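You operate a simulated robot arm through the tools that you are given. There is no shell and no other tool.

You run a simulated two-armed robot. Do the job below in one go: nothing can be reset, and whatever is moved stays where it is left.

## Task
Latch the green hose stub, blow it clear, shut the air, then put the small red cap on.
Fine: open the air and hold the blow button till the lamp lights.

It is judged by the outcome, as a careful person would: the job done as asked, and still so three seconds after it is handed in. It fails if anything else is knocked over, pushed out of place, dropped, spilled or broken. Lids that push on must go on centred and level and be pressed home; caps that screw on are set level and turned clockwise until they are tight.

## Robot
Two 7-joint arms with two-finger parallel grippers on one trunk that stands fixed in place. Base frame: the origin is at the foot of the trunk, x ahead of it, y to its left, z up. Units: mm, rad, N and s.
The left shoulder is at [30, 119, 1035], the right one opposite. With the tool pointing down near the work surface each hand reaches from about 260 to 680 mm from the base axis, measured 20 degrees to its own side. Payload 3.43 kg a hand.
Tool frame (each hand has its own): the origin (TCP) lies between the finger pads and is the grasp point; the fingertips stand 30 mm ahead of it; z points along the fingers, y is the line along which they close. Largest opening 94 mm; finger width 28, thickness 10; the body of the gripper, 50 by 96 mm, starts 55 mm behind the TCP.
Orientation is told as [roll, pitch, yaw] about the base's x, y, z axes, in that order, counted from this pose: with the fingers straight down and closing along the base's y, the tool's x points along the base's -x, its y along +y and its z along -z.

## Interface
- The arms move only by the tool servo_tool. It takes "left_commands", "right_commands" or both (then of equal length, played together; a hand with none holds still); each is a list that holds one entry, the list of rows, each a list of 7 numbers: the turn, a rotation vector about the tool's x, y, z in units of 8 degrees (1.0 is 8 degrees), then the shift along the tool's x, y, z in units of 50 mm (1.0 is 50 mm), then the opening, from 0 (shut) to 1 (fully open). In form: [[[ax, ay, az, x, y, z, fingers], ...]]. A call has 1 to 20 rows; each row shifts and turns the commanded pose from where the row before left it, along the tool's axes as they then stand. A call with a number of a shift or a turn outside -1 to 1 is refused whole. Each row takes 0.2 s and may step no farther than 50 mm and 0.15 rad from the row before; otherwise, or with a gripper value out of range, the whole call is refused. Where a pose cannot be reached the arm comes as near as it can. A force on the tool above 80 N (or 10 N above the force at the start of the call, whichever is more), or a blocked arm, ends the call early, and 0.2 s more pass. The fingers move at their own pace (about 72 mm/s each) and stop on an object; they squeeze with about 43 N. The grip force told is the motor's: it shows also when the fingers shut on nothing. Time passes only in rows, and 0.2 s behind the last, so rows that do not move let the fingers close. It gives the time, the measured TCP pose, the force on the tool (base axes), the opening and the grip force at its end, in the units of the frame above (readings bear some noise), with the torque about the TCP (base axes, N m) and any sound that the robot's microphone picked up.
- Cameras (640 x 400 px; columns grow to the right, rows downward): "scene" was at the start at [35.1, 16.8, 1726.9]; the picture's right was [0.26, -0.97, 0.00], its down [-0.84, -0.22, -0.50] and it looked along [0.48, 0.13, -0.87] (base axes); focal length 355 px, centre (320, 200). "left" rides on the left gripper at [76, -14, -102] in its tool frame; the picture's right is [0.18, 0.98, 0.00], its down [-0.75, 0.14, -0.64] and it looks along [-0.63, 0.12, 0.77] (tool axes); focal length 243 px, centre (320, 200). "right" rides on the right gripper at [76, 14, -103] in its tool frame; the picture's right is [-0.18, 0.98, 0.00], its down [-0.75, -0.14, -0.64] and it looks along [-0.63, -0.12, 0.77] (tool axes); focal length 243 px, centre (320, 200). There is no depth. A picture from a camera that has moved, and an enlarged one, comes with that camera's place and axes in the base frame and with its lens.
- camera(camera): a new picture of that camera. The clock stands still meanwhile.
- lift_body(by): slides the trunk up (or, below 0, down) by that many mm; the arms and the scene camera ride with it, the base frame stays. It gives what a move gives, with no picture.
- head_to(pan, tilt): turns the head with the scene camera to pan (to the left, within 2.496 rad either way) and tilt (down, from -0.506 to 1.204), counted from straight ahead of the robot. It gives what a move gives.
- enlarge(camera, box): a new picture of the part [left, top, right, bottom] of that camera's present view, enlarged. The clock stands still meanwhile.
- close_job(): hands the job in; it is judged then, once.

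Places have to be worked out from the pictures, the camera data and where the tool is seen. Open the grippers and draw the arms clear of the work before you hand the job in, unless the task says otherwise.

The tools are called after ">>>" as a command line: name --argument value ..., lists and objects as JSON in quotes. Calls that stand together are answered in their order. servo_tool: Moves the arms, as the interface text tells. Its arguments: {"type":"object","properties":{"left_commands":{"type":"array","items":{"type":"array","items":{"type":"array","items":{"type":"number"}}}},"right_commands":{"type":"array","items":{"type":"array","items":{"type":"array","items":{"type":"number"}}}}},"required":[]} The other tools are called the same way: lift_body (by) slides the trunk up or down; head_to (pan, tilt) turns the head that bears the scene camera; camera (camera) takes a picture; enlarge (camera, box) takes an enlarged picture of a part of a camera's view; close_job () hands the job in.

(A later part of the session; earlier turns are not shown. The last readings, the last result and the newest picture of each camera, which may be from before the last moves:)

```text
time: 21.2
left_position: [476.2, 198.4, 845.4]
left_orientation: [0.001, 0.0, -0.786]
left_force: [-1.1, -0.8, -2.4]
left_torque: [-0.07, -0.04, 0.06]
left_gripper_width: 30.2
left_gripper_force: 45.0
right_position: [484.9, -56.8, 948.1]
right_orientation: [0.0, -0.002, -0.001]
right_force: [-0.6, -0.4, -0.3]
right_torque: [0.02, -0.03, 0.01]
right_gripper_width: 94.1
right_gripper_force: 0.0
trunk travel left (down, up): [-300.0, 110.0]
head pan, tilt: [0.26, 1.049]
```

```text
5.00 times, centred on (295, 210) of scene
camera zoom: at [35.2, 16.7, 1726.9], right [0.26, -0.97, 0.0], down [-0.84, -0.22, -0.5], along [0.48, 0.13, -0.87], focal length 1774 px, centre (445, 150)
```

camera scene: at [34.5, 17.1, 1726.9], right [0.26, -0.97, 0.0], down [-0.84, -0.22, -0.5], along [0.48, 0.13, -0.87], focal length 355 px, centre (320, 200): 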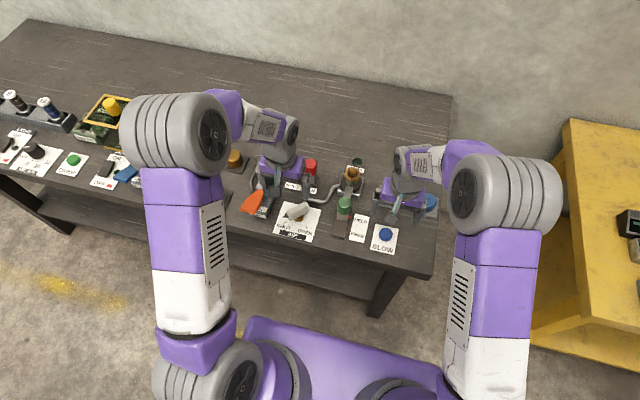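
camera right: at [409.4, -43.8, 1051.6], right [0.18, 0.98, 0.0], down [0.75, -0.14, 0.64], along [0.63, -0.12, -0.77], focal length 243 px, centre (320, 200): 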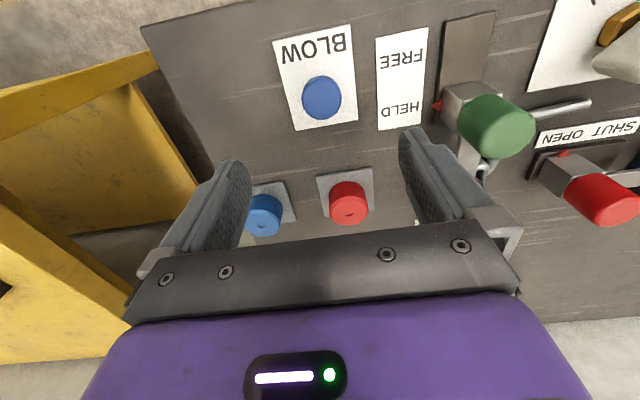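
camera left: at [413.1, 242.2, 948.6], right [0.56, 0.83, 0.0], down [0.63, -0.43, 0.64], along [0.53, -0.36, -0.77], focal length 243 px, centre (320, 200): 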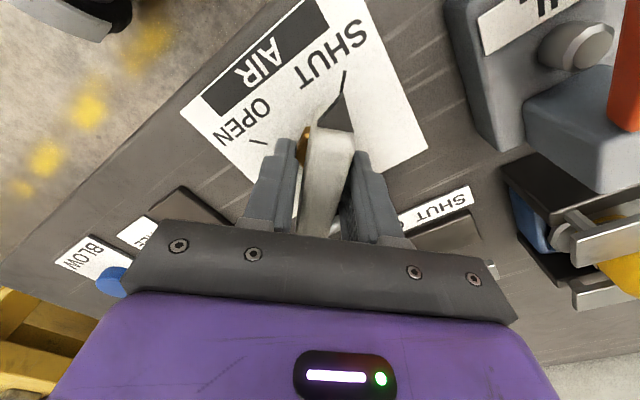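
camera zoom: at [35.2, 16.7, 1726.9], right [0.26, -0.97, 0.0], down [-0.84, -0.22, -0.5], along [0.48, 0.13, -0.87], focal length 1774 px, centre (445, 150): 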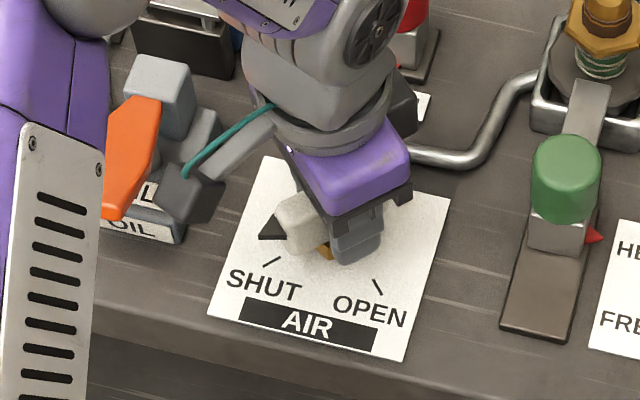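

The grip stopped at 30 mm, wider than I judged the bar, so I check closely whether the fingers hold the bar or the brass hex beneath it.

>>> enlarge --camera "left" --box '[240, 80, 420, 260]'

>>> enlarge --camera "scene" --box '[275, 185, 325, 225]'

>>> enlarge --camera "right" --box '[540, 0, 640, 120]'

```text
2.22 times, centred on (330, 170) of left
camera zoom: at [413.1, 242.2, 948.6], right [0.56, 0.83, 0.0], down [0.63, -0.43, 0.64], along [0.53, -0.36, -0.77], focal length 539 px, centre (298, 267)
```

zoom: 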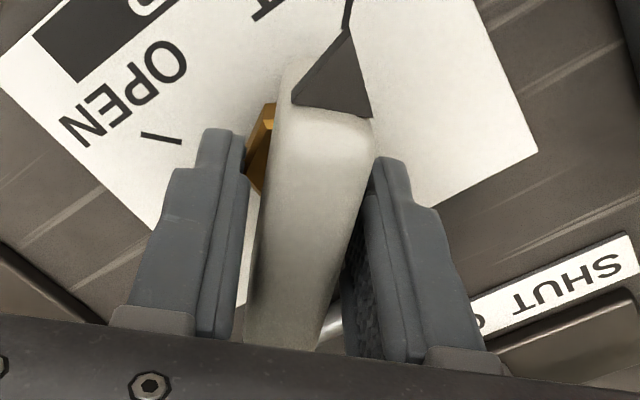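

```text
10.00 times, centred on (300, 205) of scene
camera zoom: at [35.2, 16.7, 1726.9], right [0.26, -0.97, 0.0], down [-0.84, -0.22, -0.5], along [0.48, 0.13, -0.87], focal length 3547 px, centre (520, 150)
```

zoom: 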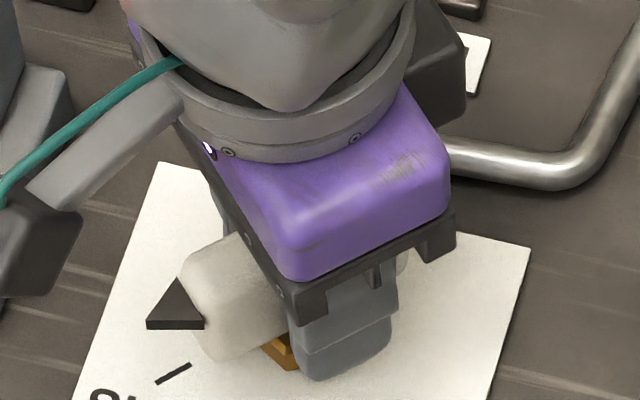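

```text
3.33 times, centred on (590, 60) of right
camera zoom: at [409.8, -44.1, 1051.4], right [0.18, 0.98, 0.0], down [0.75, -0.14, 0.64], along [0.63, -0.12, -0.77], focal length 809 px, centre (-580, 667)
```

zoom: 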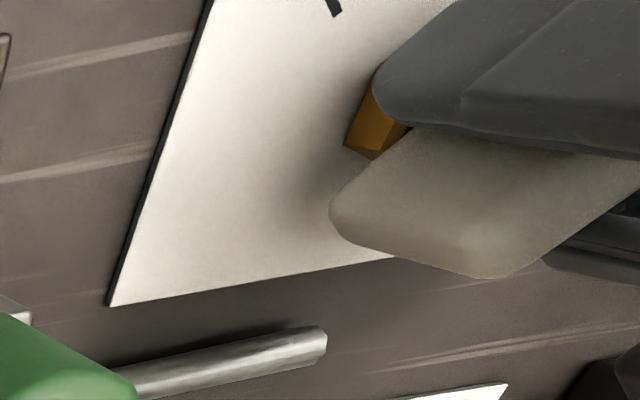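

The picture shows a gap between the left pad and the white bar, with brass right at the fingertip: the tips have closed on the hex. I open a little, rise 10 mm, and grip again on the bar itself.

>>> servo_tool --left_commands '[[[0, 0, 0, 0, 0, 0, 0.5], [0, 0, 0, 0, 0, 0, 0.5], [0, 0, 0, 0, 0, -0.1, 0.5], [0, 0, 0, 0, 0, -0.1, 0.5], [0, 0, 0, 0, 0, 0, 0.3], [0, 0, 0, 0, 0, 0, 0.1], [0, 0, 0, 0, 0, 0, 0.1], [0, 0, 0, 0, 0, 0, 0.1]]]'

>>> enlarge --camera "left" --box '[240, 80, 420, 260]'

```text
time: 23.0
left_position: [477.5, 197.5, 856.1]
left_orientation: [-0.002, -0.002, -0.786]
left_force: [-3.3, -3.9, -0.5]
left_torque: [-0.12, -0.08, 0.01]
left_gripper_width: 23.6
left_gripper_force: 45.1
right_position: [486.3, -56.5, 948.6]
right_orientation: [0.003, 0.0, 0.0]
right_force: [0.2, 0.3, 0.1]
right_torque: [-0.01, 0.05, 0.0]
right_gripper_width: 93.9
right_gripper_force: 0.1
trunk travel left (down, up): [-300.0, 110.0]
head pan, tilt: [0.26, 1.049]
```

```text
2.22 times, centred on (330, 170) of left
camera zoom: at [413.3, 242.0, 958.2], right [0.56, 0.83, 0.0], down [0.63, -0.43, 0.64], along [0.53, -0.36, -0.77], focal length 539 px, centre (298, 267)
```

zoom: 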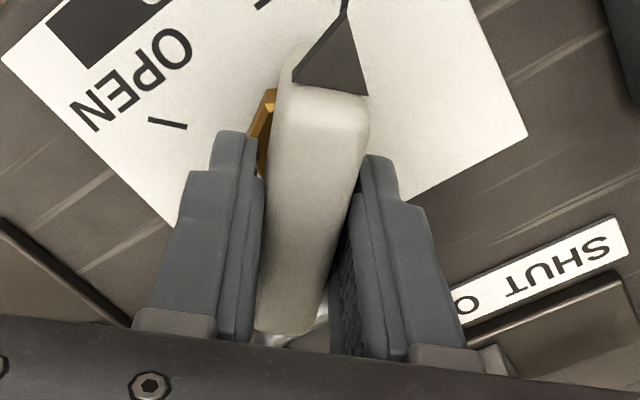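

Now the grip reads 23.6 mm – that is the bar itself. I turn it counter-clockwise (toward OPEN) in small steps, first 32°, watching forces.

>>> servo_tool --left_commands '[[[0, 0, -0.8, 0, 0, 0, 0.1], [0, 0, -0.8, 0, 0, 0, 0.1], [0, 0, -0.8, 0, 0, 0, 0.1], [0, 0, -0.8, 0, 0, 0, 0.1], [0, 0, -0.8, 0, 0, 0, 0.1], [0, 0, 0, 0, 0, 0, 0.1]]]'

>>> camera --camera "left"

>>> enlarge --camera "scene" --box '[260, 170, 360, 250]'

```text
time: 24.4
left_position: [478.4, 199.0, 855.1]
left_orientation: [0.002, -0.003, -0.223]
left_force: [8.0, 4.2, 1.4]
left_torque: [0.34, 1.08, 0.01]
left_gripper_width: 23.3
left_gripper_force: 45.4
right_position: [486.1, -56.2, 946.7]
right_orientation: [0.001, -0.001, 0.0]
right_force: [-0.7, 0.1, -0.1]
right_torque: [0.02, 0.0, 0.04]
right_gripper_width: 93.9
right_gripper_force: 0.1
trunk travel left (down, up): [-300.0, 110.0]
head pan, tilt: [0.26, 1.049]
```

```text
taken
camera left: at [400.4, 202.6, 958.1], right [0.04, 1.0, 0.0], down [0.77, -0.03, 0.64], along [0.64, -0.02, -0.77], focal length 243 px, centre (320, 200)
```

left: 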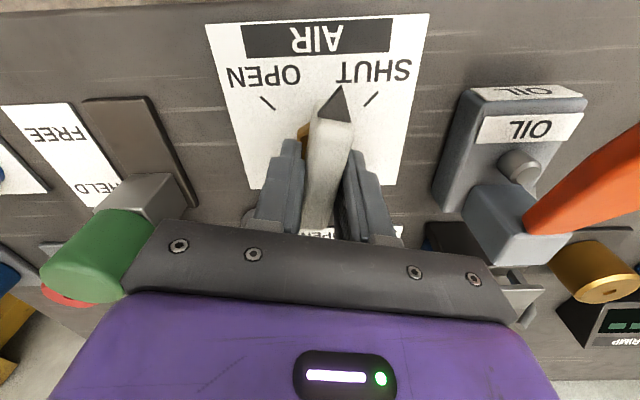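

```text
5.00 times, centred on (310, 210) of scene
camera zoom: at [36.2, 17.3, 1726.9], right [0.26, -0.97, 0.0], down [-0.84, -0.22, -0.5], along [0.48, 0.13, -0.87], focal length 1774 px, centre (370, 150)
```

zoom: 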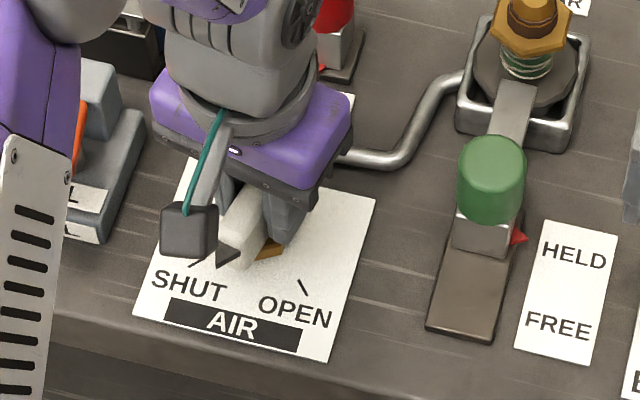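

The bar turns with the hand (32° done) with only small side loads. I nudge the hand about 1 mm in the direction of the load and continue the turn toward OPEN.

>>> servo_tool --left_commands '[[[0, 0, -0.8, -0.024, 0.016, 0, 0.1], [0, 0, -0.8, 0, 0, 0, 0.1], [0, 0, -0.8, 0, 0, 0, 0.1], [0, 0, -0.8, 0, 0, 0, 0.1], [0, 0, -0.8, 0, 0, 0, 0.1], [0, 0, 0, 0, 0, 0, 0.1]]]'

>>> camera --camera "left"

>>> enlarge --camera "scene" --box '[260, 170, 360, 250]'

```text
time: 25.8
left_position: [477.4, 201.1, 854.0]
left_orientation: [-0.001, 0.0, 0.335]
left_force: [2.6, 16.1, 8.0]
left_torque: [-0.39, 1.27, 0.01]
left_gripper_width: 23.3
left_gripper_force: 44.8
right_position: [485.3, -55.8, 949.1]
right_orientation: [0.002, -0.002, 0.001]
right_force: [0.5, 1.1, -0.4]
right_torque: [-0.01, 0.0, -0.01]
right_gripper_width: 93.9
right_gripper_force: 0.0
trunk travel left (down, up): [-300.0, 110.0]
head pan, tilt: [0.26, 1.049]
```

```text
taken
camera left: at [410.7, 162.7, 958.2], right [-0.5, 0.87, 0.0], down [0.67, 0.38, 0.64], along [0.56, 0.32, -0.77], focal length 243 px, centre (320, 200)
```

left: 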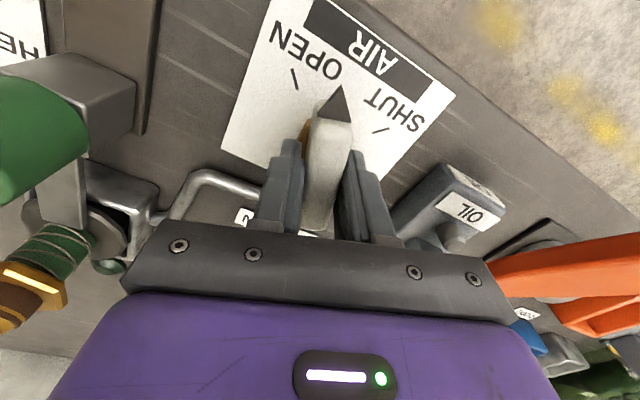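

```text
5.00 times, centred on (310, 210) of scene
camera zoom: at [34.9, 18.9, 1726.9], right [0.26, -0.97, 0.0], down [-0.84, -0.22, -0.5], along [0.48, 0.13, -0.87], focal length 1774 px, centre (370, 150)
```

zoom: 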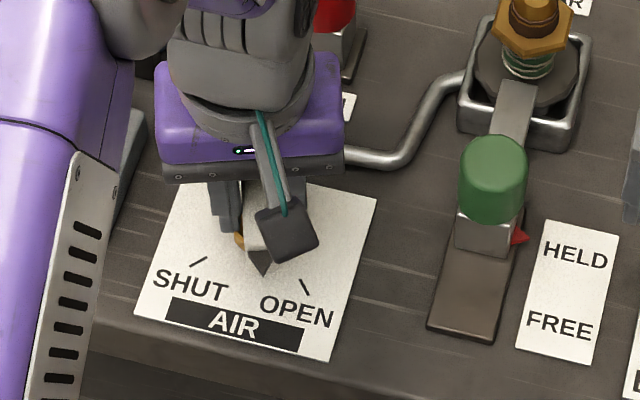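

Pointer is now past the middle; a 16 N side load shows the hand is about 2 mm short of the axis in +y. I correct that and turn another 26° toward the OPEN tick.

>>> servo_tool --left_commands '[[[0, 0, -0.8, -0.022, 0.04, 0, 0.1], [0, 0, -0.8, 0, 0, 0, 0.1], [0, 0, -0.8, 0, 0, 0, 0.1], [0, 0, -0.8, 0, 0, 0, 0.1], [0, 0, 0, 0, 0, 0, 0.1]]]'

>>> camera --camera "left"

>>> enlarge --camera "scene" --box '[260, 170, 360, 250]'

```text
time: 27.0
left_position: [476.8, 203.2, 856.5]
left_orientation: [0.001, 0.002, 0.779]
left_force: [-6.9, 6.6, 4.0]
left_torque: [-0.06, -0.1, -0.01]
left_gripper_width: 23.7
left_gripper_force: 44.8
right_position: [485.0, -56.7, 949.1]
right_orientation: [0.002, -0.005, 0.001]
right_force: [0.1, 1.1, -0.1]
right_torque: [0.04, 0.0, -0.01]
right_gripper_width: 93.8
right_gripper_force: 0.1
trunk travel left (down, up): [-300.0, 110.0]
head pan, tilt: [0.26, 1.049]
```

```text
taken
camera left: at [433.2, 138.7, 958.3], right [-0.82, 0.57, 0.0], down [0.44, 0.63, 0.64], along [0.36, 0.53, -0.77], focal length 243 px, centre (320, 200)
```

left: 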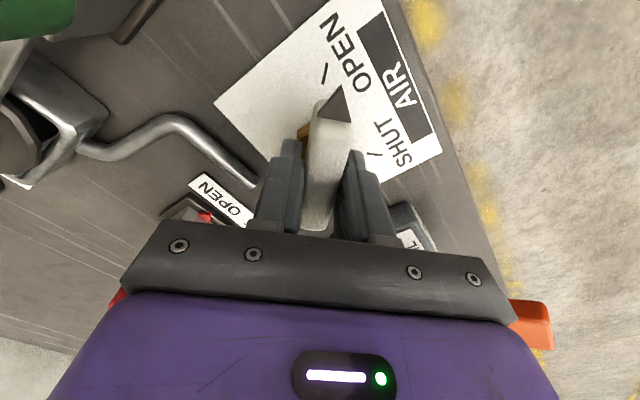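

```text
5.00 times, centred on (310, 210) of scene
camera zoom: at [33.6, 17.5, 1726.9], right [0.26, -0.97, 0.0], down [-0.84, -0.22, -0.5], along [0.48, 0.13, -0.87], focal length 1774 px, centre (370, 150)
```

zoom: 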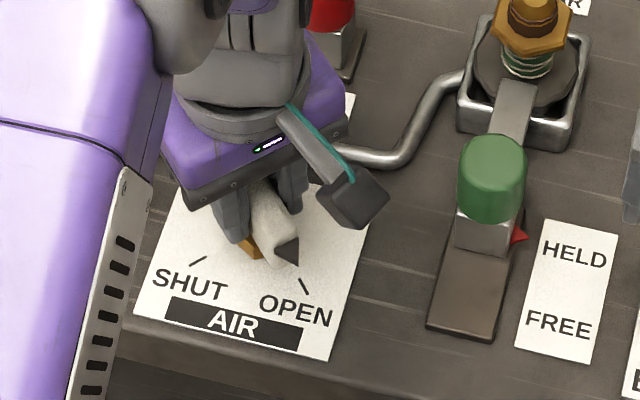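

The pointer is close to but still ~15° short of the OPEN tick, and there is no stop torque yet. I turn on in small steps.

>>> servo_tool --left_commands '[[[0, 0, -0.5, 0, 0.026, 0, 0.1], [0, 0, -0.5, 0, 0, 0, 0.1], [0, 0, -0.5, 0, 0, 0, 0.1], [0, 0, 0, 0, 0, 0, 0.1]]]'

>>> enlarge --camera "left" --box '[220, 0, 460, 250]'

>>> enlarge --camera "scene" --box '[270, 190, 340, 240]'

```text
time: 28.0
left_position: [477.4, 203.3, 856.2]
left_orientation: [0.001, 0.0, 0.987]
left_force: [-1.8, 7.5, -7.4]
left_torque: [0.42, -0.63, -1.63]
left_gripper_width: 27.7
left_gripper_force: 45.3
right_position: [486.5, -57.1, 948.5]
right_orientation: [0.002, -0.003, 0.001]
right_force: [0.0, -0.7, 0.5]
right_torque: [0.01, 0.0, -0.01]
right_gripper_width: 94.3
right_gripper_force: 0.1
trunk travel left (down, up): [-300.0, 110.0]
head pan, tilt: [0.26, 1.049]
```

```text
1.60 times, centred on (340, 125) of left
camera zoom: at [447.8, 131.6, 958.2], right [-0.92, 0.39, 0.0], down [0.3, 0.71, 0.64], along [0.25, 0.59, -0.77], focal length 388 px, centre (288, 320)
```

zoom: 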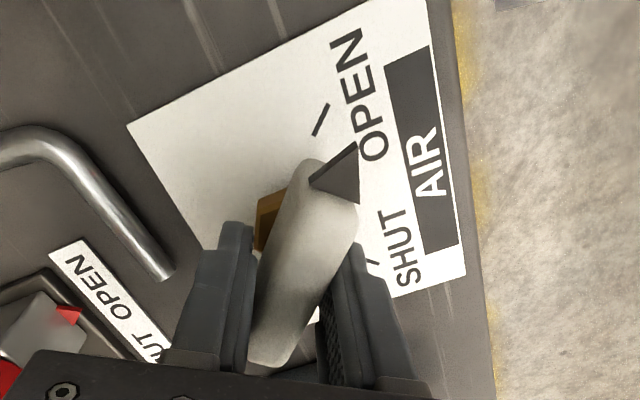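

```text
8.00 times, centred on (305, 215) of scene
camera zoom: at [35.3, 17.9, 1726.8], right [0.26, -0.97, 0.0], down [-0.84, -0.22, -0.5], along [0.48, 0.13, -0.87], focal length 2838 px, centre (440, 80)
```

zoom: 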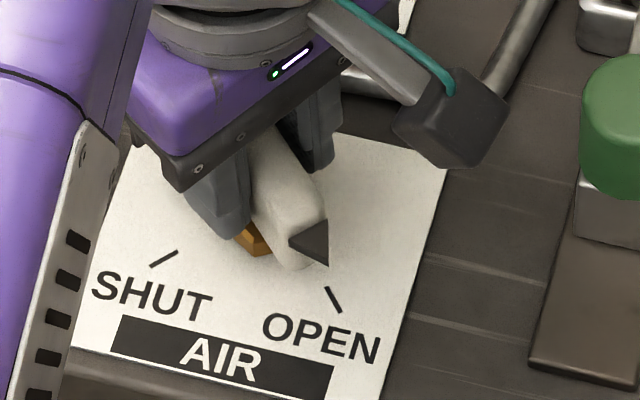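

The bar hit its OPEN stop (torque -1.6 N·m, fingers slipping slightly), so the air is open. I turn the hand back ~10° to relieve the load, open the fingers a little, and rise, keeping this yaw for shutting later.

>>> servo_tool --left_commands '[[[0, 0, 0.6, 0, 0, 0, 0.1], [0, 0, 0.6, 0, 0, 0, 0.1], [0, 0, 0, 0, 0, 0, 0.1], [0, 0, 0, 0, 0, 0, 0.5], [0, 0, 0, 0, 0, 0, 0.5], [0, 0, 0, 0, 0, 0, 0.5], [0, 0, 0, 0, 0, -0.5, 0.5], [0, 0, 0, 0, 0, -0.7, 0.5], [0, 0, 0, 0, 0, -0.7, 0.5], [0, 0, 0, 0, 0, 0, 0.5]]]'

>>> camera --camera "left"

>>> enlarge --camera "scene" --box '[270, 150, 410, 250]'

```text
time: 30.2
left_position: [478.7, 203.5, 950.6]
left_orientation: [0.003, -0.001, 0.82]
left_force: [0.3, 0.0, 0.1]
left_torque: [-0.02, 0.01, -0.03]
left_gripper_width: 47.2
left_gripper_force: 0.0
right_position: [486.2, -57.3, 948.4]
right_orientation: [0.003, -0.002, 0.0]
right_force: [0.1, -0.6, 0.0]
right_torque: [-0.01, 0.03, 0.03]
right_gripper_width: 93.8
right_gripper_force: 0.0
trunk travel left (down, up): [-300.0, 110.0]
head pan, tilt: [0.26, 1.049]
```

```text
taken
camera left: at [437.1, 138.0, 1053.2], right [-0.84, 0.54, 0.0], down [0.41, 0.65, 0.64], along [0.34, 0.54, -0.77], focal length 243 px, centre (320, 200)
```

left: 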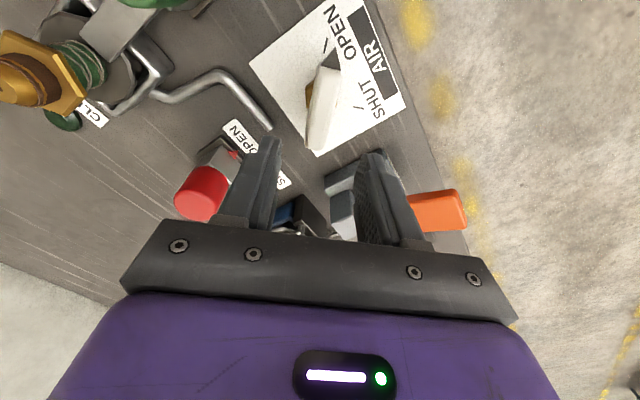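

```text
4.00 times, centred on (340, 200) of scene
camera zoom: at [35.7, 16.8, 1726.8], right [0.26, -0.97, 0.0], down [-0.84, -0.22, -0.5], along [0.48, 0.13, -0.87], focal length 1419 px, centre (240, 200)
```

zoom: 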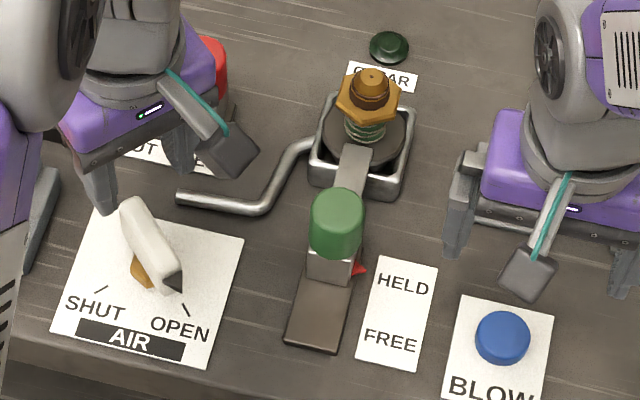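

Air is at OPEN and the CLEAR lamp is still dark. I close the right fingers into a pusher and bring them down above the BLOW button, stopping about 20 mm short.

>>> servo_tool --right_commands '[[[0, 0, 0, 0, 0, 0.5, 0.5], [0, 0, 0, 0, 0, 0.5, 0], [0, 0, 0, 0, 0, 0.5, 0], [0, 0, 0, 0, 0, 0.36, 0], [0, 0, 0, 0, 0, 0, 0], [0, 0, 0, 0, 0, 0, 0]]]'

>>> camera --camera "right"

>>> enlarge --camera "scene" --box '[340, 190, 420, 250]'

```text
time: 31.6
left_position: [478.0, 203.3, 949.4]
left_orientation: [0.001, 0.0, 0.821]
left_force: [0.0, 0.6, 0.5]
left_torque: [0.04, 0.04, 0.01]
left_gripper_width: 47.0
left_gripper_force: 0.1
right_position: [486.7, -56.2, 858.0]
right_orientation: [0.001, -0.003, 0.002]
right_force: [-1.5, 0.4, 0.6]
right_torque: [0.03, 0.04, -0.05]
right_gripper_width: 0.0
right_gripper_force: 33.0
trunk travel left (down, up): [-300.0, 110.0]
head pan, tilt: [0.26, 1.049]
```

```text
taken
camera right: at [409.9, -43.4, 960.9], right [0.18, 0.98, 0.0], down [0.75, -0.14, 0.64], along [0.63, -0.12, -0.77], focal length 243 px, centre (320, 200)
```

right: 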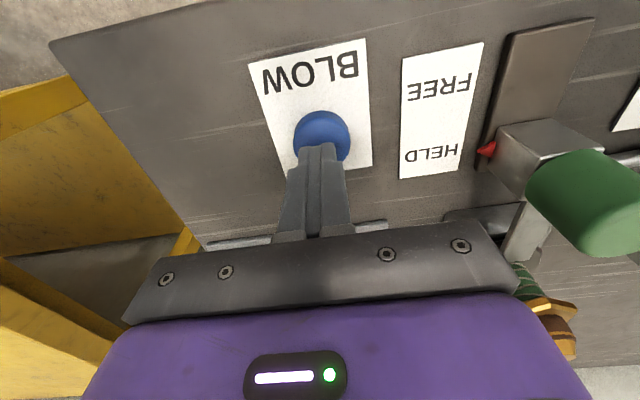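

```text
6.67 times, centred on (380, 220) of scene
camera zoom: at [35.2, 16.7, 1726.9], right [0.26, -0.97, 0.0], down [-0.84, -0.22, -0.5], along [0.48, 0.13, -0.87], focal length 2365 px, centre (-80, 67)
```

zoom: 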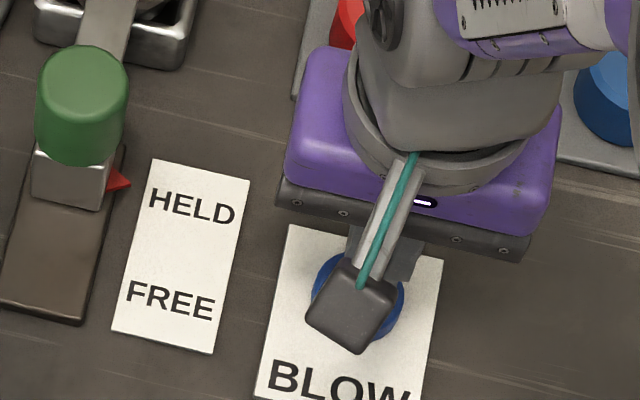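

The fingertips are centred over the button, about 25 mm above it. I lower them gently until the force shows contact.

>>> servo_tool --right_commands '[[[0, 0, 0, 0, 0, 0.2, 0], [0, 0, 0, 0, 0, 0.1, 0], [0, 0, 0, 0, 0, 0.06, 0], [0, 0, 0, 0, 0, 0.06, 0], [0, 0, 0, 0, 0, 0, 0]]]'

```text
time: 32.8
left_position: [476.8, 203.3, 950.9]
left_orientation: [0.0, -0.003, 0.819]
left_force: [-0.4, 0.0, 1.2]
left_torque: [0.0, 0.02, 0.02]
left_gripper_width: 46.9
left_gripper_force: 0.0
right_position: [483.8, -57.4, 838.1]
right_orientation: [0.001, -0.007, -0.001]
right_force: [2.4, -4.5, 21.5]
right_torque: [-0.1, 0.04, 0.07]
right_gripper_width: 0.0
right_gripper_force: 33.1
trunk travel left (down, up): [-300.0, 110.0]
head pan, tilt: [0.26, 1.049]
heard: click
```

A click and 21 N: the button is down. I hold it there for a second and look at the lamp.

>>> servo_tool --right_commands '[[[0, 0, 0, 0, 0, 0.01, 0], [0, 0, 0, 0, 0, 0, 0], [0, 0, 0, 0, 0, 0, 0], [0, 0, 0, 0, 0, 0, 0], [0, 0, 0, 0, 0, 0, 0]]]'

>>> enlarge --camera "scene" --box '[310, 140, 410, 220]'

```text
time: 34.0
left_position: [477.5, 202.3, 951.3]
left_orientation: [0.0, -0.003, 0.821]
left_force: [-0.1, -0.2, 0.2]
left_torque: [-0.01, -0.02, 0.02]
left_gripper_width: 46.8
left_gripper_force: 0.1
right_position: [485.4, -56.9, 838.1]
right_orientation: [0.003, -0.006, 0.001]
right_force: [6.6, -6.4, 28.6]
right_torque: [-0.16, -0.04, 0.07]
right_gripper_width: 0.0
right_gripper_force: 33.2
trunk travel left (down, up): [-300.0, 110.0]
head pan, tilt: [0.26, 1.049]
```

```text
5.00 times, centred on (360, 180) of scene
camera zoom: at [33.2, 16.3, 1727.0], right [0.26, -0.97, 0.0], down [-0.84, -0.22, -0.5], along [0.48, 0.13, -0.87], focal length 1774 px, centre (120, 300)
```

zoom: 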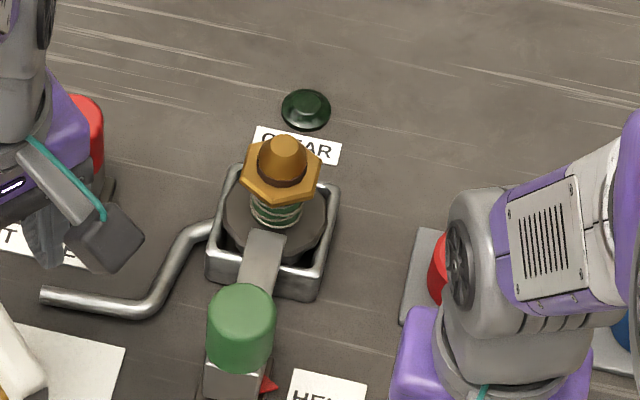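

The button is held at 29 N; the lamp is not lit yet, though the nipple looks cleaner (less brown). I keep holding.

>>> servo_tool --right_commands '[[[0, 0, 0, 0, 0, 0, 0], [0, 0, 0, 0, 0, 0, 0], [0, 0, 0, 0, 0, 0, 0], [0, 0, 0, 0, 0, 0, 0], [0, 0, 0, 0, 0, 0, 0]]]'

>>> enlarge --camera "scene" --box '[310, 140, 410, 220]'

```text
time: 35.2
left_position: [477.8, 203.4, 950.6]
left_orientation: [0.0, -0.001, 0.82]
left_force: [-0.8, -0.2, 0.1]
left_torque: [-0.02, 0.03, -0.02]
left_gripper_width: 46.8
left_gripper_force: 0.2
right_position: [484.9, -57.9, 837.4]
right_orientation: [0.004, -0.006, 0.0]
right_force: [6.6, -5.5, 28.5]
right_torque: [-0.19, -0.06, 0.02]
right_gripper_width: 0.1
right_gripper_force: 32.4
trunk travel left (down, up): [-300.0, 110.0]
head pan, tilt: [0.26, 1.049]
```

```text
5.00 times, centred on (360, 180) of scene
camera zoom: at [33.3, 16.3, 1727.0], right [0.26, -0.97, 0.0], down [-0.84, -0.22, -0.5], along [0.48, 0.13, -0.87], focal length 1774 px, centre (120, 300)
```

zoom: 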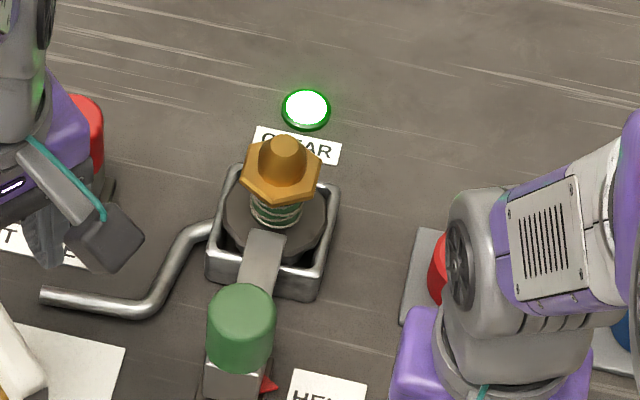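

The CLEAR lamp is lit. I release the button by lifting the right hand straight up, and lower the left hand back over the AIR bar and grip it.

>>> servo_tool --right_commands '[[[0, 0, 0, 0, 0, -0.3, 0], [0, 0, 0, 0, 0, -0.6, 0], [0, 0, 0, 0, 0, -0.8, 0], [0, 0, 0, 0, 0, -0.8, 0], [0, 0, 0, 0, 0, 0, 0], [0, 0, 0, 0, 0, 0, 0], [0, 0, 0, 0, 0, 0, 0], [0, 0, 0, 0, 0, 0, 0], [0, 0, 0, 0, 0, 0, 0]]]' --left_commands '[[[0, 0, 0, 0, 0, 0, 0.5], [0, 0, 0, 0, 0, 0, 0.5], [0, 0, 0, 0, 0, 0.7, 0.5], [0, 0, 0, 0, 0, 0.7, 0.5], [0, 0, 0, 0, 0, 0.48, 0.5], [0, 0, 0, 0, 0, 0, 0.3], [0, 0, 0, 0, 0, 0, 0.1], [0, 0, 0, 0, 0, 0, 0.1], [0, 0, 0, 0, 0, 0, 0.1]]]'

>>> camera --camera "left"

>>> camera --camera "scene"

```text
time: 37.2
left_position: [477.3, 203.2, 856.4]
left_orientation: [0.001, 0.0, 0.821]
left_force: [-1.2, 2.6, -6.4]
left_torque: [0.59, -0.68, -0.84]
left_gripper_width: 23.8
left_gripper_force: 45.4
right_position: [483.6, -54.8, 963.3]
right_orientation: [0.002, -0.004, 0.001]
right_force: [0.7, 0.4, -0.9]
right_torque: [-0.01, -0.04, -0.01]
right_gripper_width: 0.0
right_gripper_force: 33.1
trunk travel left (down, up): [-300.0, 110.0]
head pan, tilt: [0.26, 1.049]
```

```text
taken
camera left: at [435.9, 137.1, 959.0], right [-0.84, 0.54, 0.0], down [0.41, 0.65, 0.64], along [0.34, 0.54, -0.77], focal length 243 px, centre (320, 200)
```

left: 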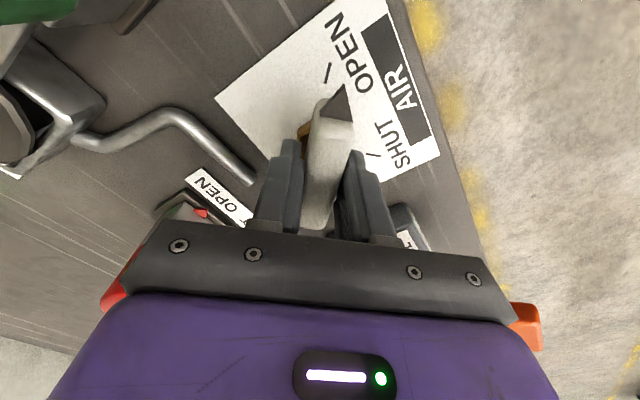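

```text
taken
camera scene: at [35.4, 17.4, 1726.8], right [0.26, -0.97, 0.0], down [-0.84, -0.22, -0.5], along [0.48, 0.13, -0.87], focal length 355 px, centre (320, 200)
```

scene: 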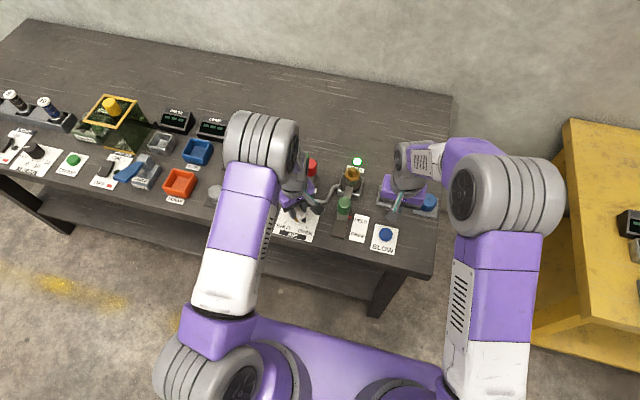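

Lamp stays lit, button released, and the bar is gripped again at 23.8 mm. I turn it clockwise back toward SHUT, checking loads partway.

>>> servo_tool --left_commands '[[[0, 0, 0.8, 0, 0, 0, 0.1], [0, 0, 0.8, 0, 0, 0, 0.1], [0, 0, 0.8, 0, 0, 0, 0.1], [0, 0, 0.8, 0, 0, 0, 0.1], [0, 0, 0.8, 0, 0, 0, 0.1], [0, 0, 0.8, 0, 0, 0, 0.1], [0, 0, 0, 0, 0, 0, 0.1]]]'

```text
time: 38.8
left_position: [478.0, 199.9, 856.2]
left_orientation: [-0.001, 0.001, 0.147]
left_force: [1.6, -9.7, -7.7]
left_torque: [-0.25, 0.83, 0.04]
left_gripper_width: 23.4
left_gripper_force: 45.0
right_position: [483.8, -57.2, 962.0]
right_orientation: [0.002, -0.002, 0.001]
right_force: [0.3, -0.6, -0.4]
right_torque: [-0.03, -0.03, -0.01]
right_gripper_width: 0.0
right_gripper_force: 33.2
trunk travel left (down, up): [-300.0, 110.0]
head pan, tilt: [0.26, 1.049]
```

Turning freely; a -10 N side load means a small shift of -1.5 mm in y. I continue clockwise.

>>> servo_tool --left_commands '[[[0, 0, 0.8, 0, -0.03, 0, 0.1], [0, 0, 0.8, 0, 0, 0, 0.1], [0, 0, 0.8, 0, 0, 0, 0.1], [0, 0, 0.8, 0, 0, 0, 0.1], [0, 0, 0.8, 0, 0, 0, 0.1], [0, 0, 0.8, 0, 0, 0, 0.1], [0, 0, 0, 0, 0, 0, 0.1]]]'

>>> camera --camera "left"

```text
time: 40.4
left_position: [478.6, 199.3, 856.9]
left_orientation: [-0.003, 0.001, -0.522]
left_force: [-3.4, -18.3, -19.5]
left_torque: [-0.49, -1.09, 0.06]
left_gripper_width: 23.3
left_gripper_force: 45.5
right_position: [482.8, -56.4, 961.8]
right_orientation: [0.004, -0.002, 0.0]
right_force: [0.7, 0.5, 0.5]
right_torque: [-0.01, -0.02, -0.01]
right_gripper_width: 0.0
right_gripper_force: 33.5
trunk travel left (down, up): [-300.0, 110.0]
head pan, tilt: [0.26, 1.049]
```

```text
taken
camera left: at [404.8, 224.4, 959.2], right [0.33, 0.94, 0.0], down [0.72, -0.25, 0.64], along [0.6, -0.21, -0.77], focal length 243 px, centre (320, 200)
```

left: 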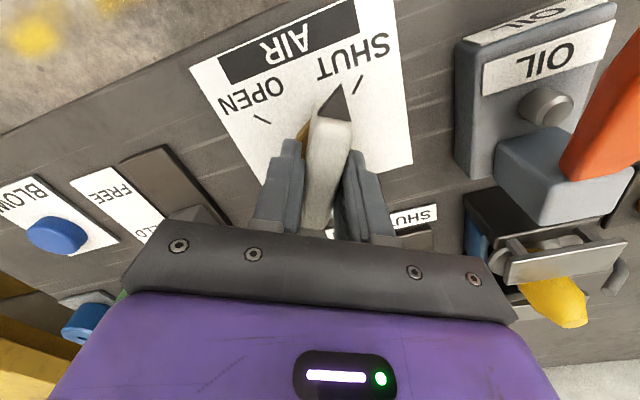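

I ease the side and vertical load (shift ~2 mm), and turn the last 20° onto the SHUT stop.

>>> servo_tool --left_commands '[[[0, 0, 0.7, -0.016, -0.044, 0.04, 0.1], [0, 0, 0.7, 0, 0, 0, 0.1], [0, 0, 0.6, 0, 0, 0, 0.1], [0, 0, 0.5, 0, 0, 0, 0.1], [0, 0, 0, 0, 0, 0, 0.1]]]'

>>> camera --camera "left"

>>> enlarge --camera "scene" --box '[260, 180, 350, 250]'

```text
time: 41.6
left_position: [477.7, 198.0, 856.0]
left_orientation: [0.003, -0.002, -0.867]
left_force: [-8.2, -9.6, 15.2]
left_torque: [-0.15, 0.0, 1.42]
left_gripper_width: 25.0
left_gripper_force: 45.3
right_position: [482.3, -57.1, 964.0]
right_orientation: [0.003, -0.004, -0.001]
right_force: [0.1, 0.7, -1.0]
right_torque: [0.0, 0.0, 0.0]
right_gripper_width: 0.0
right_gripper_force: 33.2
trunk travel left (down, up): [-300.0, 110.0]
head pan, tilt: [0.26, 1.049]
```

```text
taken
camera left: at [417.0, 246.6, 958.8], right [0.63, 0.78, 0.0], down [0.59, -0.48, 0.64], along [0.5, -0.4, -0.77], focal length 243 px, centre (320, 200)
```

left: 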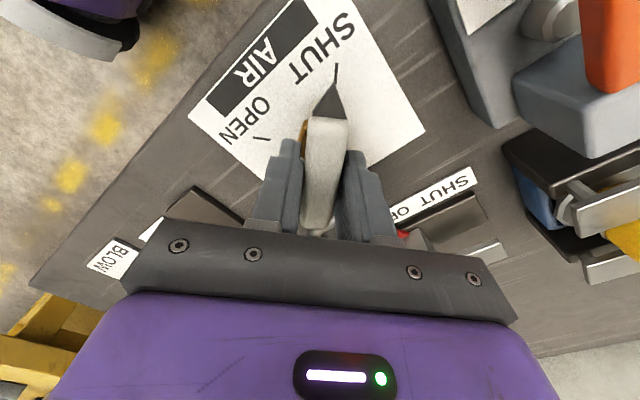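

```text
5.71 times, centred on (305, 215) of scene
camera zoom: at [32.5, 14.7, 1727.1], right [0.26, -0.97, 0.0], down [-0.84, -0.22, -0.5], along [0.48, 0.13, -0.87], focal length 2027 px, centre (406, 114)
```

zoom: 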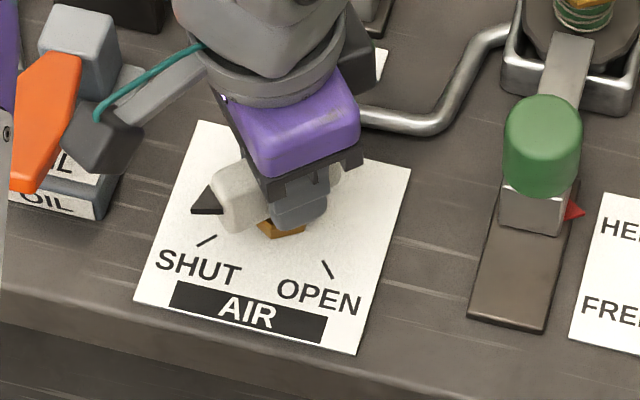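

The bar is firm on its SHUT stop (torque +1.4 N·m, pointer on the SHUT tick). I relieve the twist, release, rise, and draw the left arm away to its side.

>>> servo_tool --left_commands '[[[0, 0, -0.5, 0, 0, -0.02, 0.1], [0, 0, 0, 0, 0, 0, 0.1], [0, 0, 0, 0, 0, 0, 0.5], [0, 0, 0, 0, 0, 0, 0.5], [0, 0, 0, 0, 0, 0, 0.5], [0, 0, 0, 0, 0, -0.5, 0.5], [0, 0, 0, 0, 0, -0.8, 0.5], [0, 0, 0, 0, 0, -1, 0.5], [0, 0, 0, 0, 0, -1, 0.5], [0, 0, 0, 0, 0, -1, 0.5], [0, 0, -0.95, 0, 0, -0.5, 0.5], [0, 0, -0.95, 0, 0, -0.5, 0.5], [0, 0, -0.95, 0, 0, -0.5, 0.5], [0, 0, -0.95, 0, 0, 0, 0.5], [0, 0, -0.95, 0, 0, 0, 0.5], [0, 0, -0.95, 0, 0, 0, 0.5], [0, 0, 0, 0, 0, 0, 0.5]]]'

>>> camera --camera "scene"

```text
time: 45.2
left_position: [477.9, 197.1, 1146.0]
left_orientation: [0.001, 0.002, 0.0]
left_force: [-0.4, -0.3, 0.4]
left_torque: [-0.02, 0.01, -0.01]
left_gripper_width: 46.7
left_gripper_force: 0.0
right_position: [484.0, -55.0, 962.8]
right_orientation: [0.004, -0.001, 0.001]
right_force: [-0.3, -0.2, 0.1]
right_torque: [-0.01, 0.0, -0.02]
right_gripper_width: 0.1
right_gripper_force: 33.7
trunk travel left (down, up): [-300.0, 110.0]
head pan, tilt: [0.26, 1.049]
```

```text
taken
camera scene: at [35.0, 16.7, 1726.9], right [0.26, -0.97, 0.0], down [-0.84, -0.22, -0.5], along [0.48, 0.13, -0.87], focal length 355 px, centre (320, 200)
```

scene: 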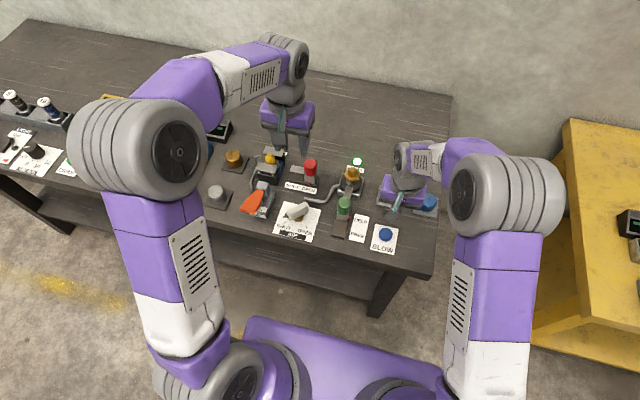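

Air is shut, the lamp is lit, all else stands as before. I move the left arm aside and bring the right hand, opened, above the red cap for a close look.

>>> servo_tool --left_commands '[[[0, 0, 0, 0.3, 0.9, 0, 0.5], [0, 0, 0, 0.3, 0.9, 0, 0.5], [0, 0, 0, 0.3, 0.9, 0, 0.5], [0, 0, 0, 0.3, 0.9, 0, 0.5], [0, 0, 0, 0, 0.9, 0, 0.5], [0, 0, 0, 0, 0, 0, 0.5]]]' --right_commands '[[[0, 0, 0, -0.72, 0.07, -0.1, 0.5], [0, 0, 0, -0.72, 0.07, -0.1, 1], [0, 0, 0, -0.72, 0.07, -0.1, 1], [0, 0, 0, 0, 0, 0, 1], [0, 0, 0, 0, 0, 0, 1], [0, 0, 0, 0, 0, 0, 1]]]'

>>> camera --camera "right"

>>> enlarge --camera "scene" --box '[270, 140, 430, 250]'

```text
time: 46.6
left_position: [418.2, 424.2, 1146.9]
left_orientation: [0.001, -0.001, -0.003]
left_force: [-0.3, -0.9, 0.1]
left_torque: [0.03, -0.02, 0.03]
left_gripper_width: 47.0
left_gripper_force: 0.2
right_position: [590.5, -48.3, 979.0]
right_orientation: [0.002, 0.0, 0.0]
right_force: [0.2, -0.5, 0.1]
right_torque: [0.01, -0.05, 0.0]
right_gripper_width: 94.0
right_gripper_force: 0.0
trunk travel left (down, up): [-300.0, 110.0]
head pan, tilt: [0.26, 1.049]
```

```text
taken
camera right: at [515.2, -35.5, 1082.0], right [0.18, 0.98, 0.0], down [0.75, -0.14, 0.64], along [0.63, -0.12, -0.77], focal length 243 px, centre (320, 200)
```

right: 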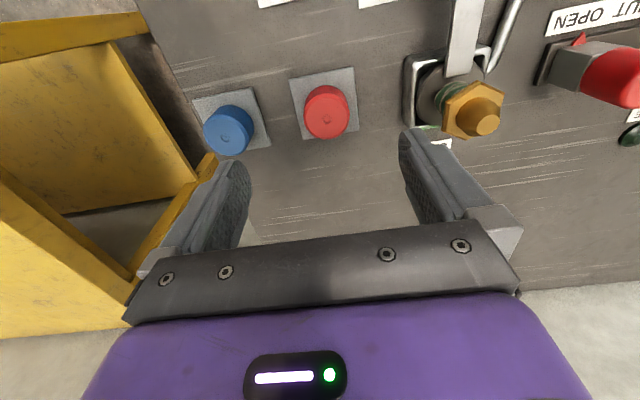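

```text
3.64 times, centred on (350, 195) of scene
camera zoom: at [34.1, 15.9, 1726.9], right [0.26, -0.97, 0.0], down [-0.84, -0.22, -0.5], along [0.48, 0.13, -0.87], focal length 1290 px, centre (211, 218)
```

zoom: 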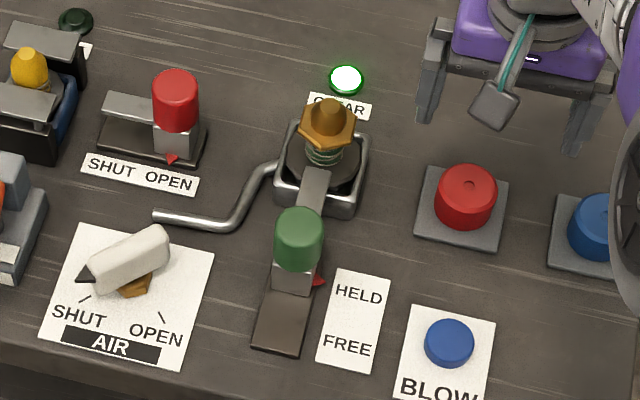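

>>> enlarge --camera "right" --box '[280, 60, 380, 150]'

>>> enlarge --camera "right" --box '[400, 40, 530, 150]'

>>> enlarge --camera "scene" --box '[330, 155, 420, 215]'

```text
4.44 times, centred on (330, 105) of right
camera zoom: at [515.2, -35.5, 1082.0], right [0.18, 0.98, 0.0], down [0.75, -0.14, 0.64], along [0.63, -0.12, -0.77], focal length 1078 px, centre (276, 622)
```

zoom: 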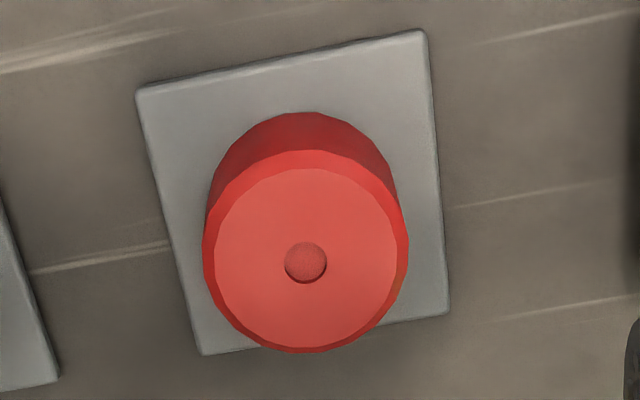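

```text
3.64 times, centred on (465, 95) of right
camera zoom: at [515.2, -35.5, 1082.0], right [0.18, 0.98, 0.0], down [0.75, -0.14, 0.64], along [0.63, -0.12, -0.77], focal length 882 px, centre (-207, 582)
```

zoom: 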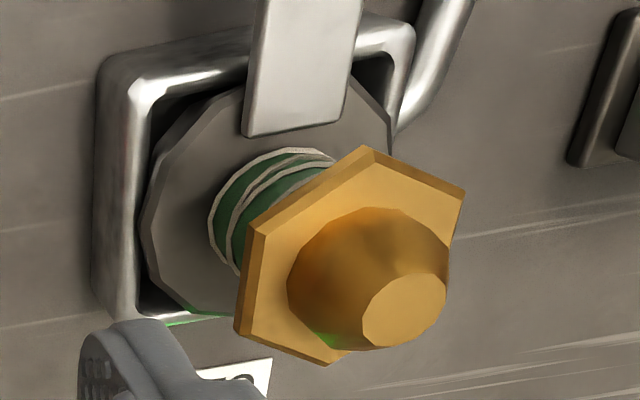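

```text
6.67 times, centred on (375, 185) of scene
camera zoom: at [34.1, 15.9, 1726.9], right [0.26, -0.97, 0.0], down [-0.84, -0.22, -0.5], along [0.48, 0.13, -0.87], focal length 2365 px, centre (-47, 300)
```

zoom: 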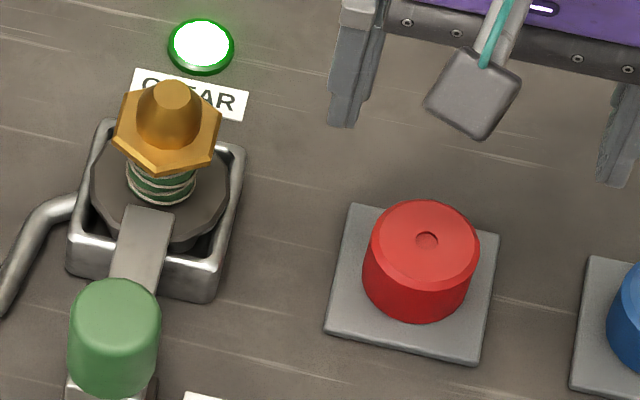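

The nipple is now a clean plain cone with no thread, so the red cap is a push-on. The cap is about 48 mm wide at about (615,-47), with its top near z 830. I go closer above it to measure again.

>>> servo_tool --right_commands '[[[0, 0, 0, -0.24, 0.015, 0.6, 0.8], [0, 0, 0, -0.24, 0.015, 0.6, 0.8], [0, 0, 0, 0, 0, 0.4, 0.8], [0, 0, 0, 0, 0, 0, 0.8], [0, 0, 0, 0, 0, 0, 0.8]]]'

>>> camera --camera "right"

>>> enlarge --camera "right" --box '[260, 60, 400, 180]'

```text
time: 47.8
left_position: [420.0, 423.2, 1147.5]
left_orientation: [0.0, 0.001, -0.005]
left_force: [-1.1, -0.7, 0.5]
left_torque: [0.0, 0.02, 0.02]
left_gripper_width: 47.1
left_gripper_force: 0.0
right_position: [614.9, -45.7, 897.0]
right_orientation: [0.002, -0.001, -0.001]
right_force: [0.6, -0.7, -0.1]
right_torque: [0.02, -0.05, -0.02]
right_gripper_width: 75.1
right_gripper_force: 0.1
trunk travel left (down, up): [-300.0, 110.0]
head pan, tilt: [0.26, 1.049]
```

```text
taken
camera right: at [540.2, -33.1, 998.9], right [0.18, 0.98, 0.0], down [0.75, -0.14, 0.64], along [0.63, -0.12, -0.77], focal length 243 px, centre (320, 200)
```

right: 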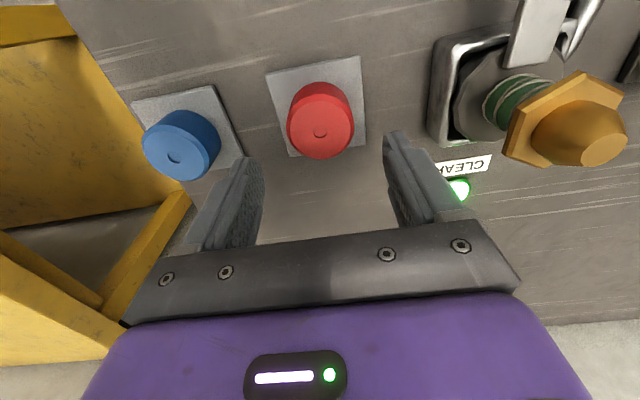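

```text
3.33 times, centred on (330, 120) of right
camera zoom: at [540.2, -33.1, 998.9], right [0.18, 0.98, 0.0], down [0.75, -0.14, 0.64], along [0.63, -0.12, -0.77], focal length 809 px, centre (287, 467)
```

zoom: 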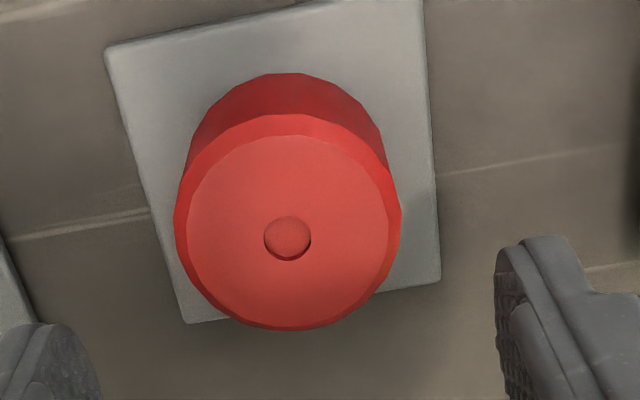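

The cap centre is at about (612,-46), its top at z≈835; the hand is centred sideways and about 3 mm too far out. I correct and descend to just above it for a final check.

>>> servo_tool --right_commands '[[[0, 0, 0, 0.05, 0, 0.3, 0.8], [0, 0, 0, 0, 0, 0.3, 0.8], [0, 0, 0, 0, 0, 0, 0.8], [0, 0, 0, 0, 0, 0, 0.8]]]'

>>> enlarge --camera "right" --box '[230, 80, 410, 240]'

```text
time: 48.8
left_position: [419.8, 423.8, 1146.5]
left_orientation: [0.0, 0.0, -0.004]
left_force: [-0.2, 0.9, 0.8]
left_torque: [0.01, 0.02, -0.01]
left_gripper_width: 47.1
left_gripper_force: 0.0
right_position: [613.7, -45.8, 866.0]
right_orientation: [0.001, -0.001, 0.0]
right_force: [0.0, 0.8, 0.4]
right_torque: [0.02, 0.03, 0.02]
right_gripper_width: 75.2
right_gripper_force: 0.0
trunk travel left (down, up): [-300.0, 110.0]
head pan, tilt: [0.26, 1.049]
```

```text
2.50 times, centred on (320, 160) of right
camera zoom: at [537.9, -32.6, 968.9], right [0.18, 0.98, 0.0], down [0.75, -0.14, 0.64], along [0.63, -0.12, -0.77], focal length 606 px, centre (320, 300)
```

zoom: 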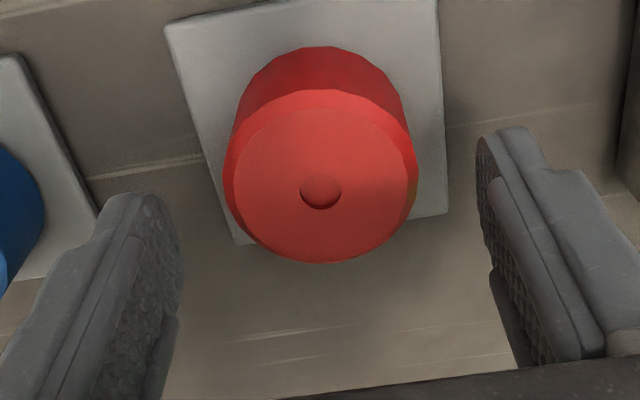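

The dimple sits exactly on my approach line (cap top z≈835, centred). I go down 24 mm, leaving the tips ~8 mm above the cap's bottom edge, and close on it.

>>> servo_tool --right_commands '[[[0, 0, 0, 0, 0, 0.24, 0.8], [0, 0, 0, 0, 0, 0.24, 0.8], [0, 0, 0, 0, 0, 0, 0.8], [0, 0, 0, 0, 0, 0, 0.6], [0, 0, 0, 0, 0, 0, 0.4], [0, 0, 0, 0, 0, 0, 0.3], [0, 0, 0, 0, 0, 0, 0.3], [0, 0, 0, 0, 0, 0, 0.3]]]'

>>> enlarge --camera "right" --box '[230, 80, 410, 240]'

```text
time: 50.6
left_position: [420.0, 423.1, 1145.9]
left_orientation: [0.0, 0.001, -0.003]
left_force: [0.7, 0.3, 0.2]
left_torque: [0.04, -0.01, 0.01]
left_gripper_width: 46.9
left_gripper_force: 0.1
right_position: [614.6, -44.6, 841.9]
right_orientation: [0.002, -0.002, 0.001]
right_force: [-0.2, -0.4, -0.3]
right_torque: [0.04, 0.0, 0.0]
right_gripper_width: 47.0
right_gripper_force: 42.8
trunk travel left (down, up): [-300.0, 110.0]
head pan, tilt: [0.26, 1.049]
```

```text
2.50 times, centred on (320, 160) of right
camera zoom: at [538.0, -31.9, 944.9], right [0.18, 0.98, 0.0], down [0.75, -0.14, 0.64], along [0.63, -0.12, -0.77], focal length 606 px, centre (320, 300)
```

zoom: 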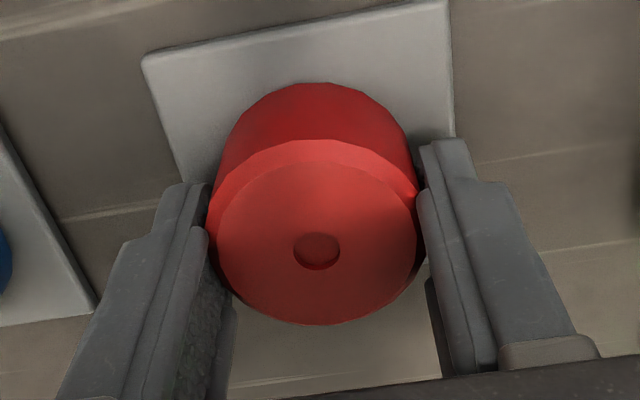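

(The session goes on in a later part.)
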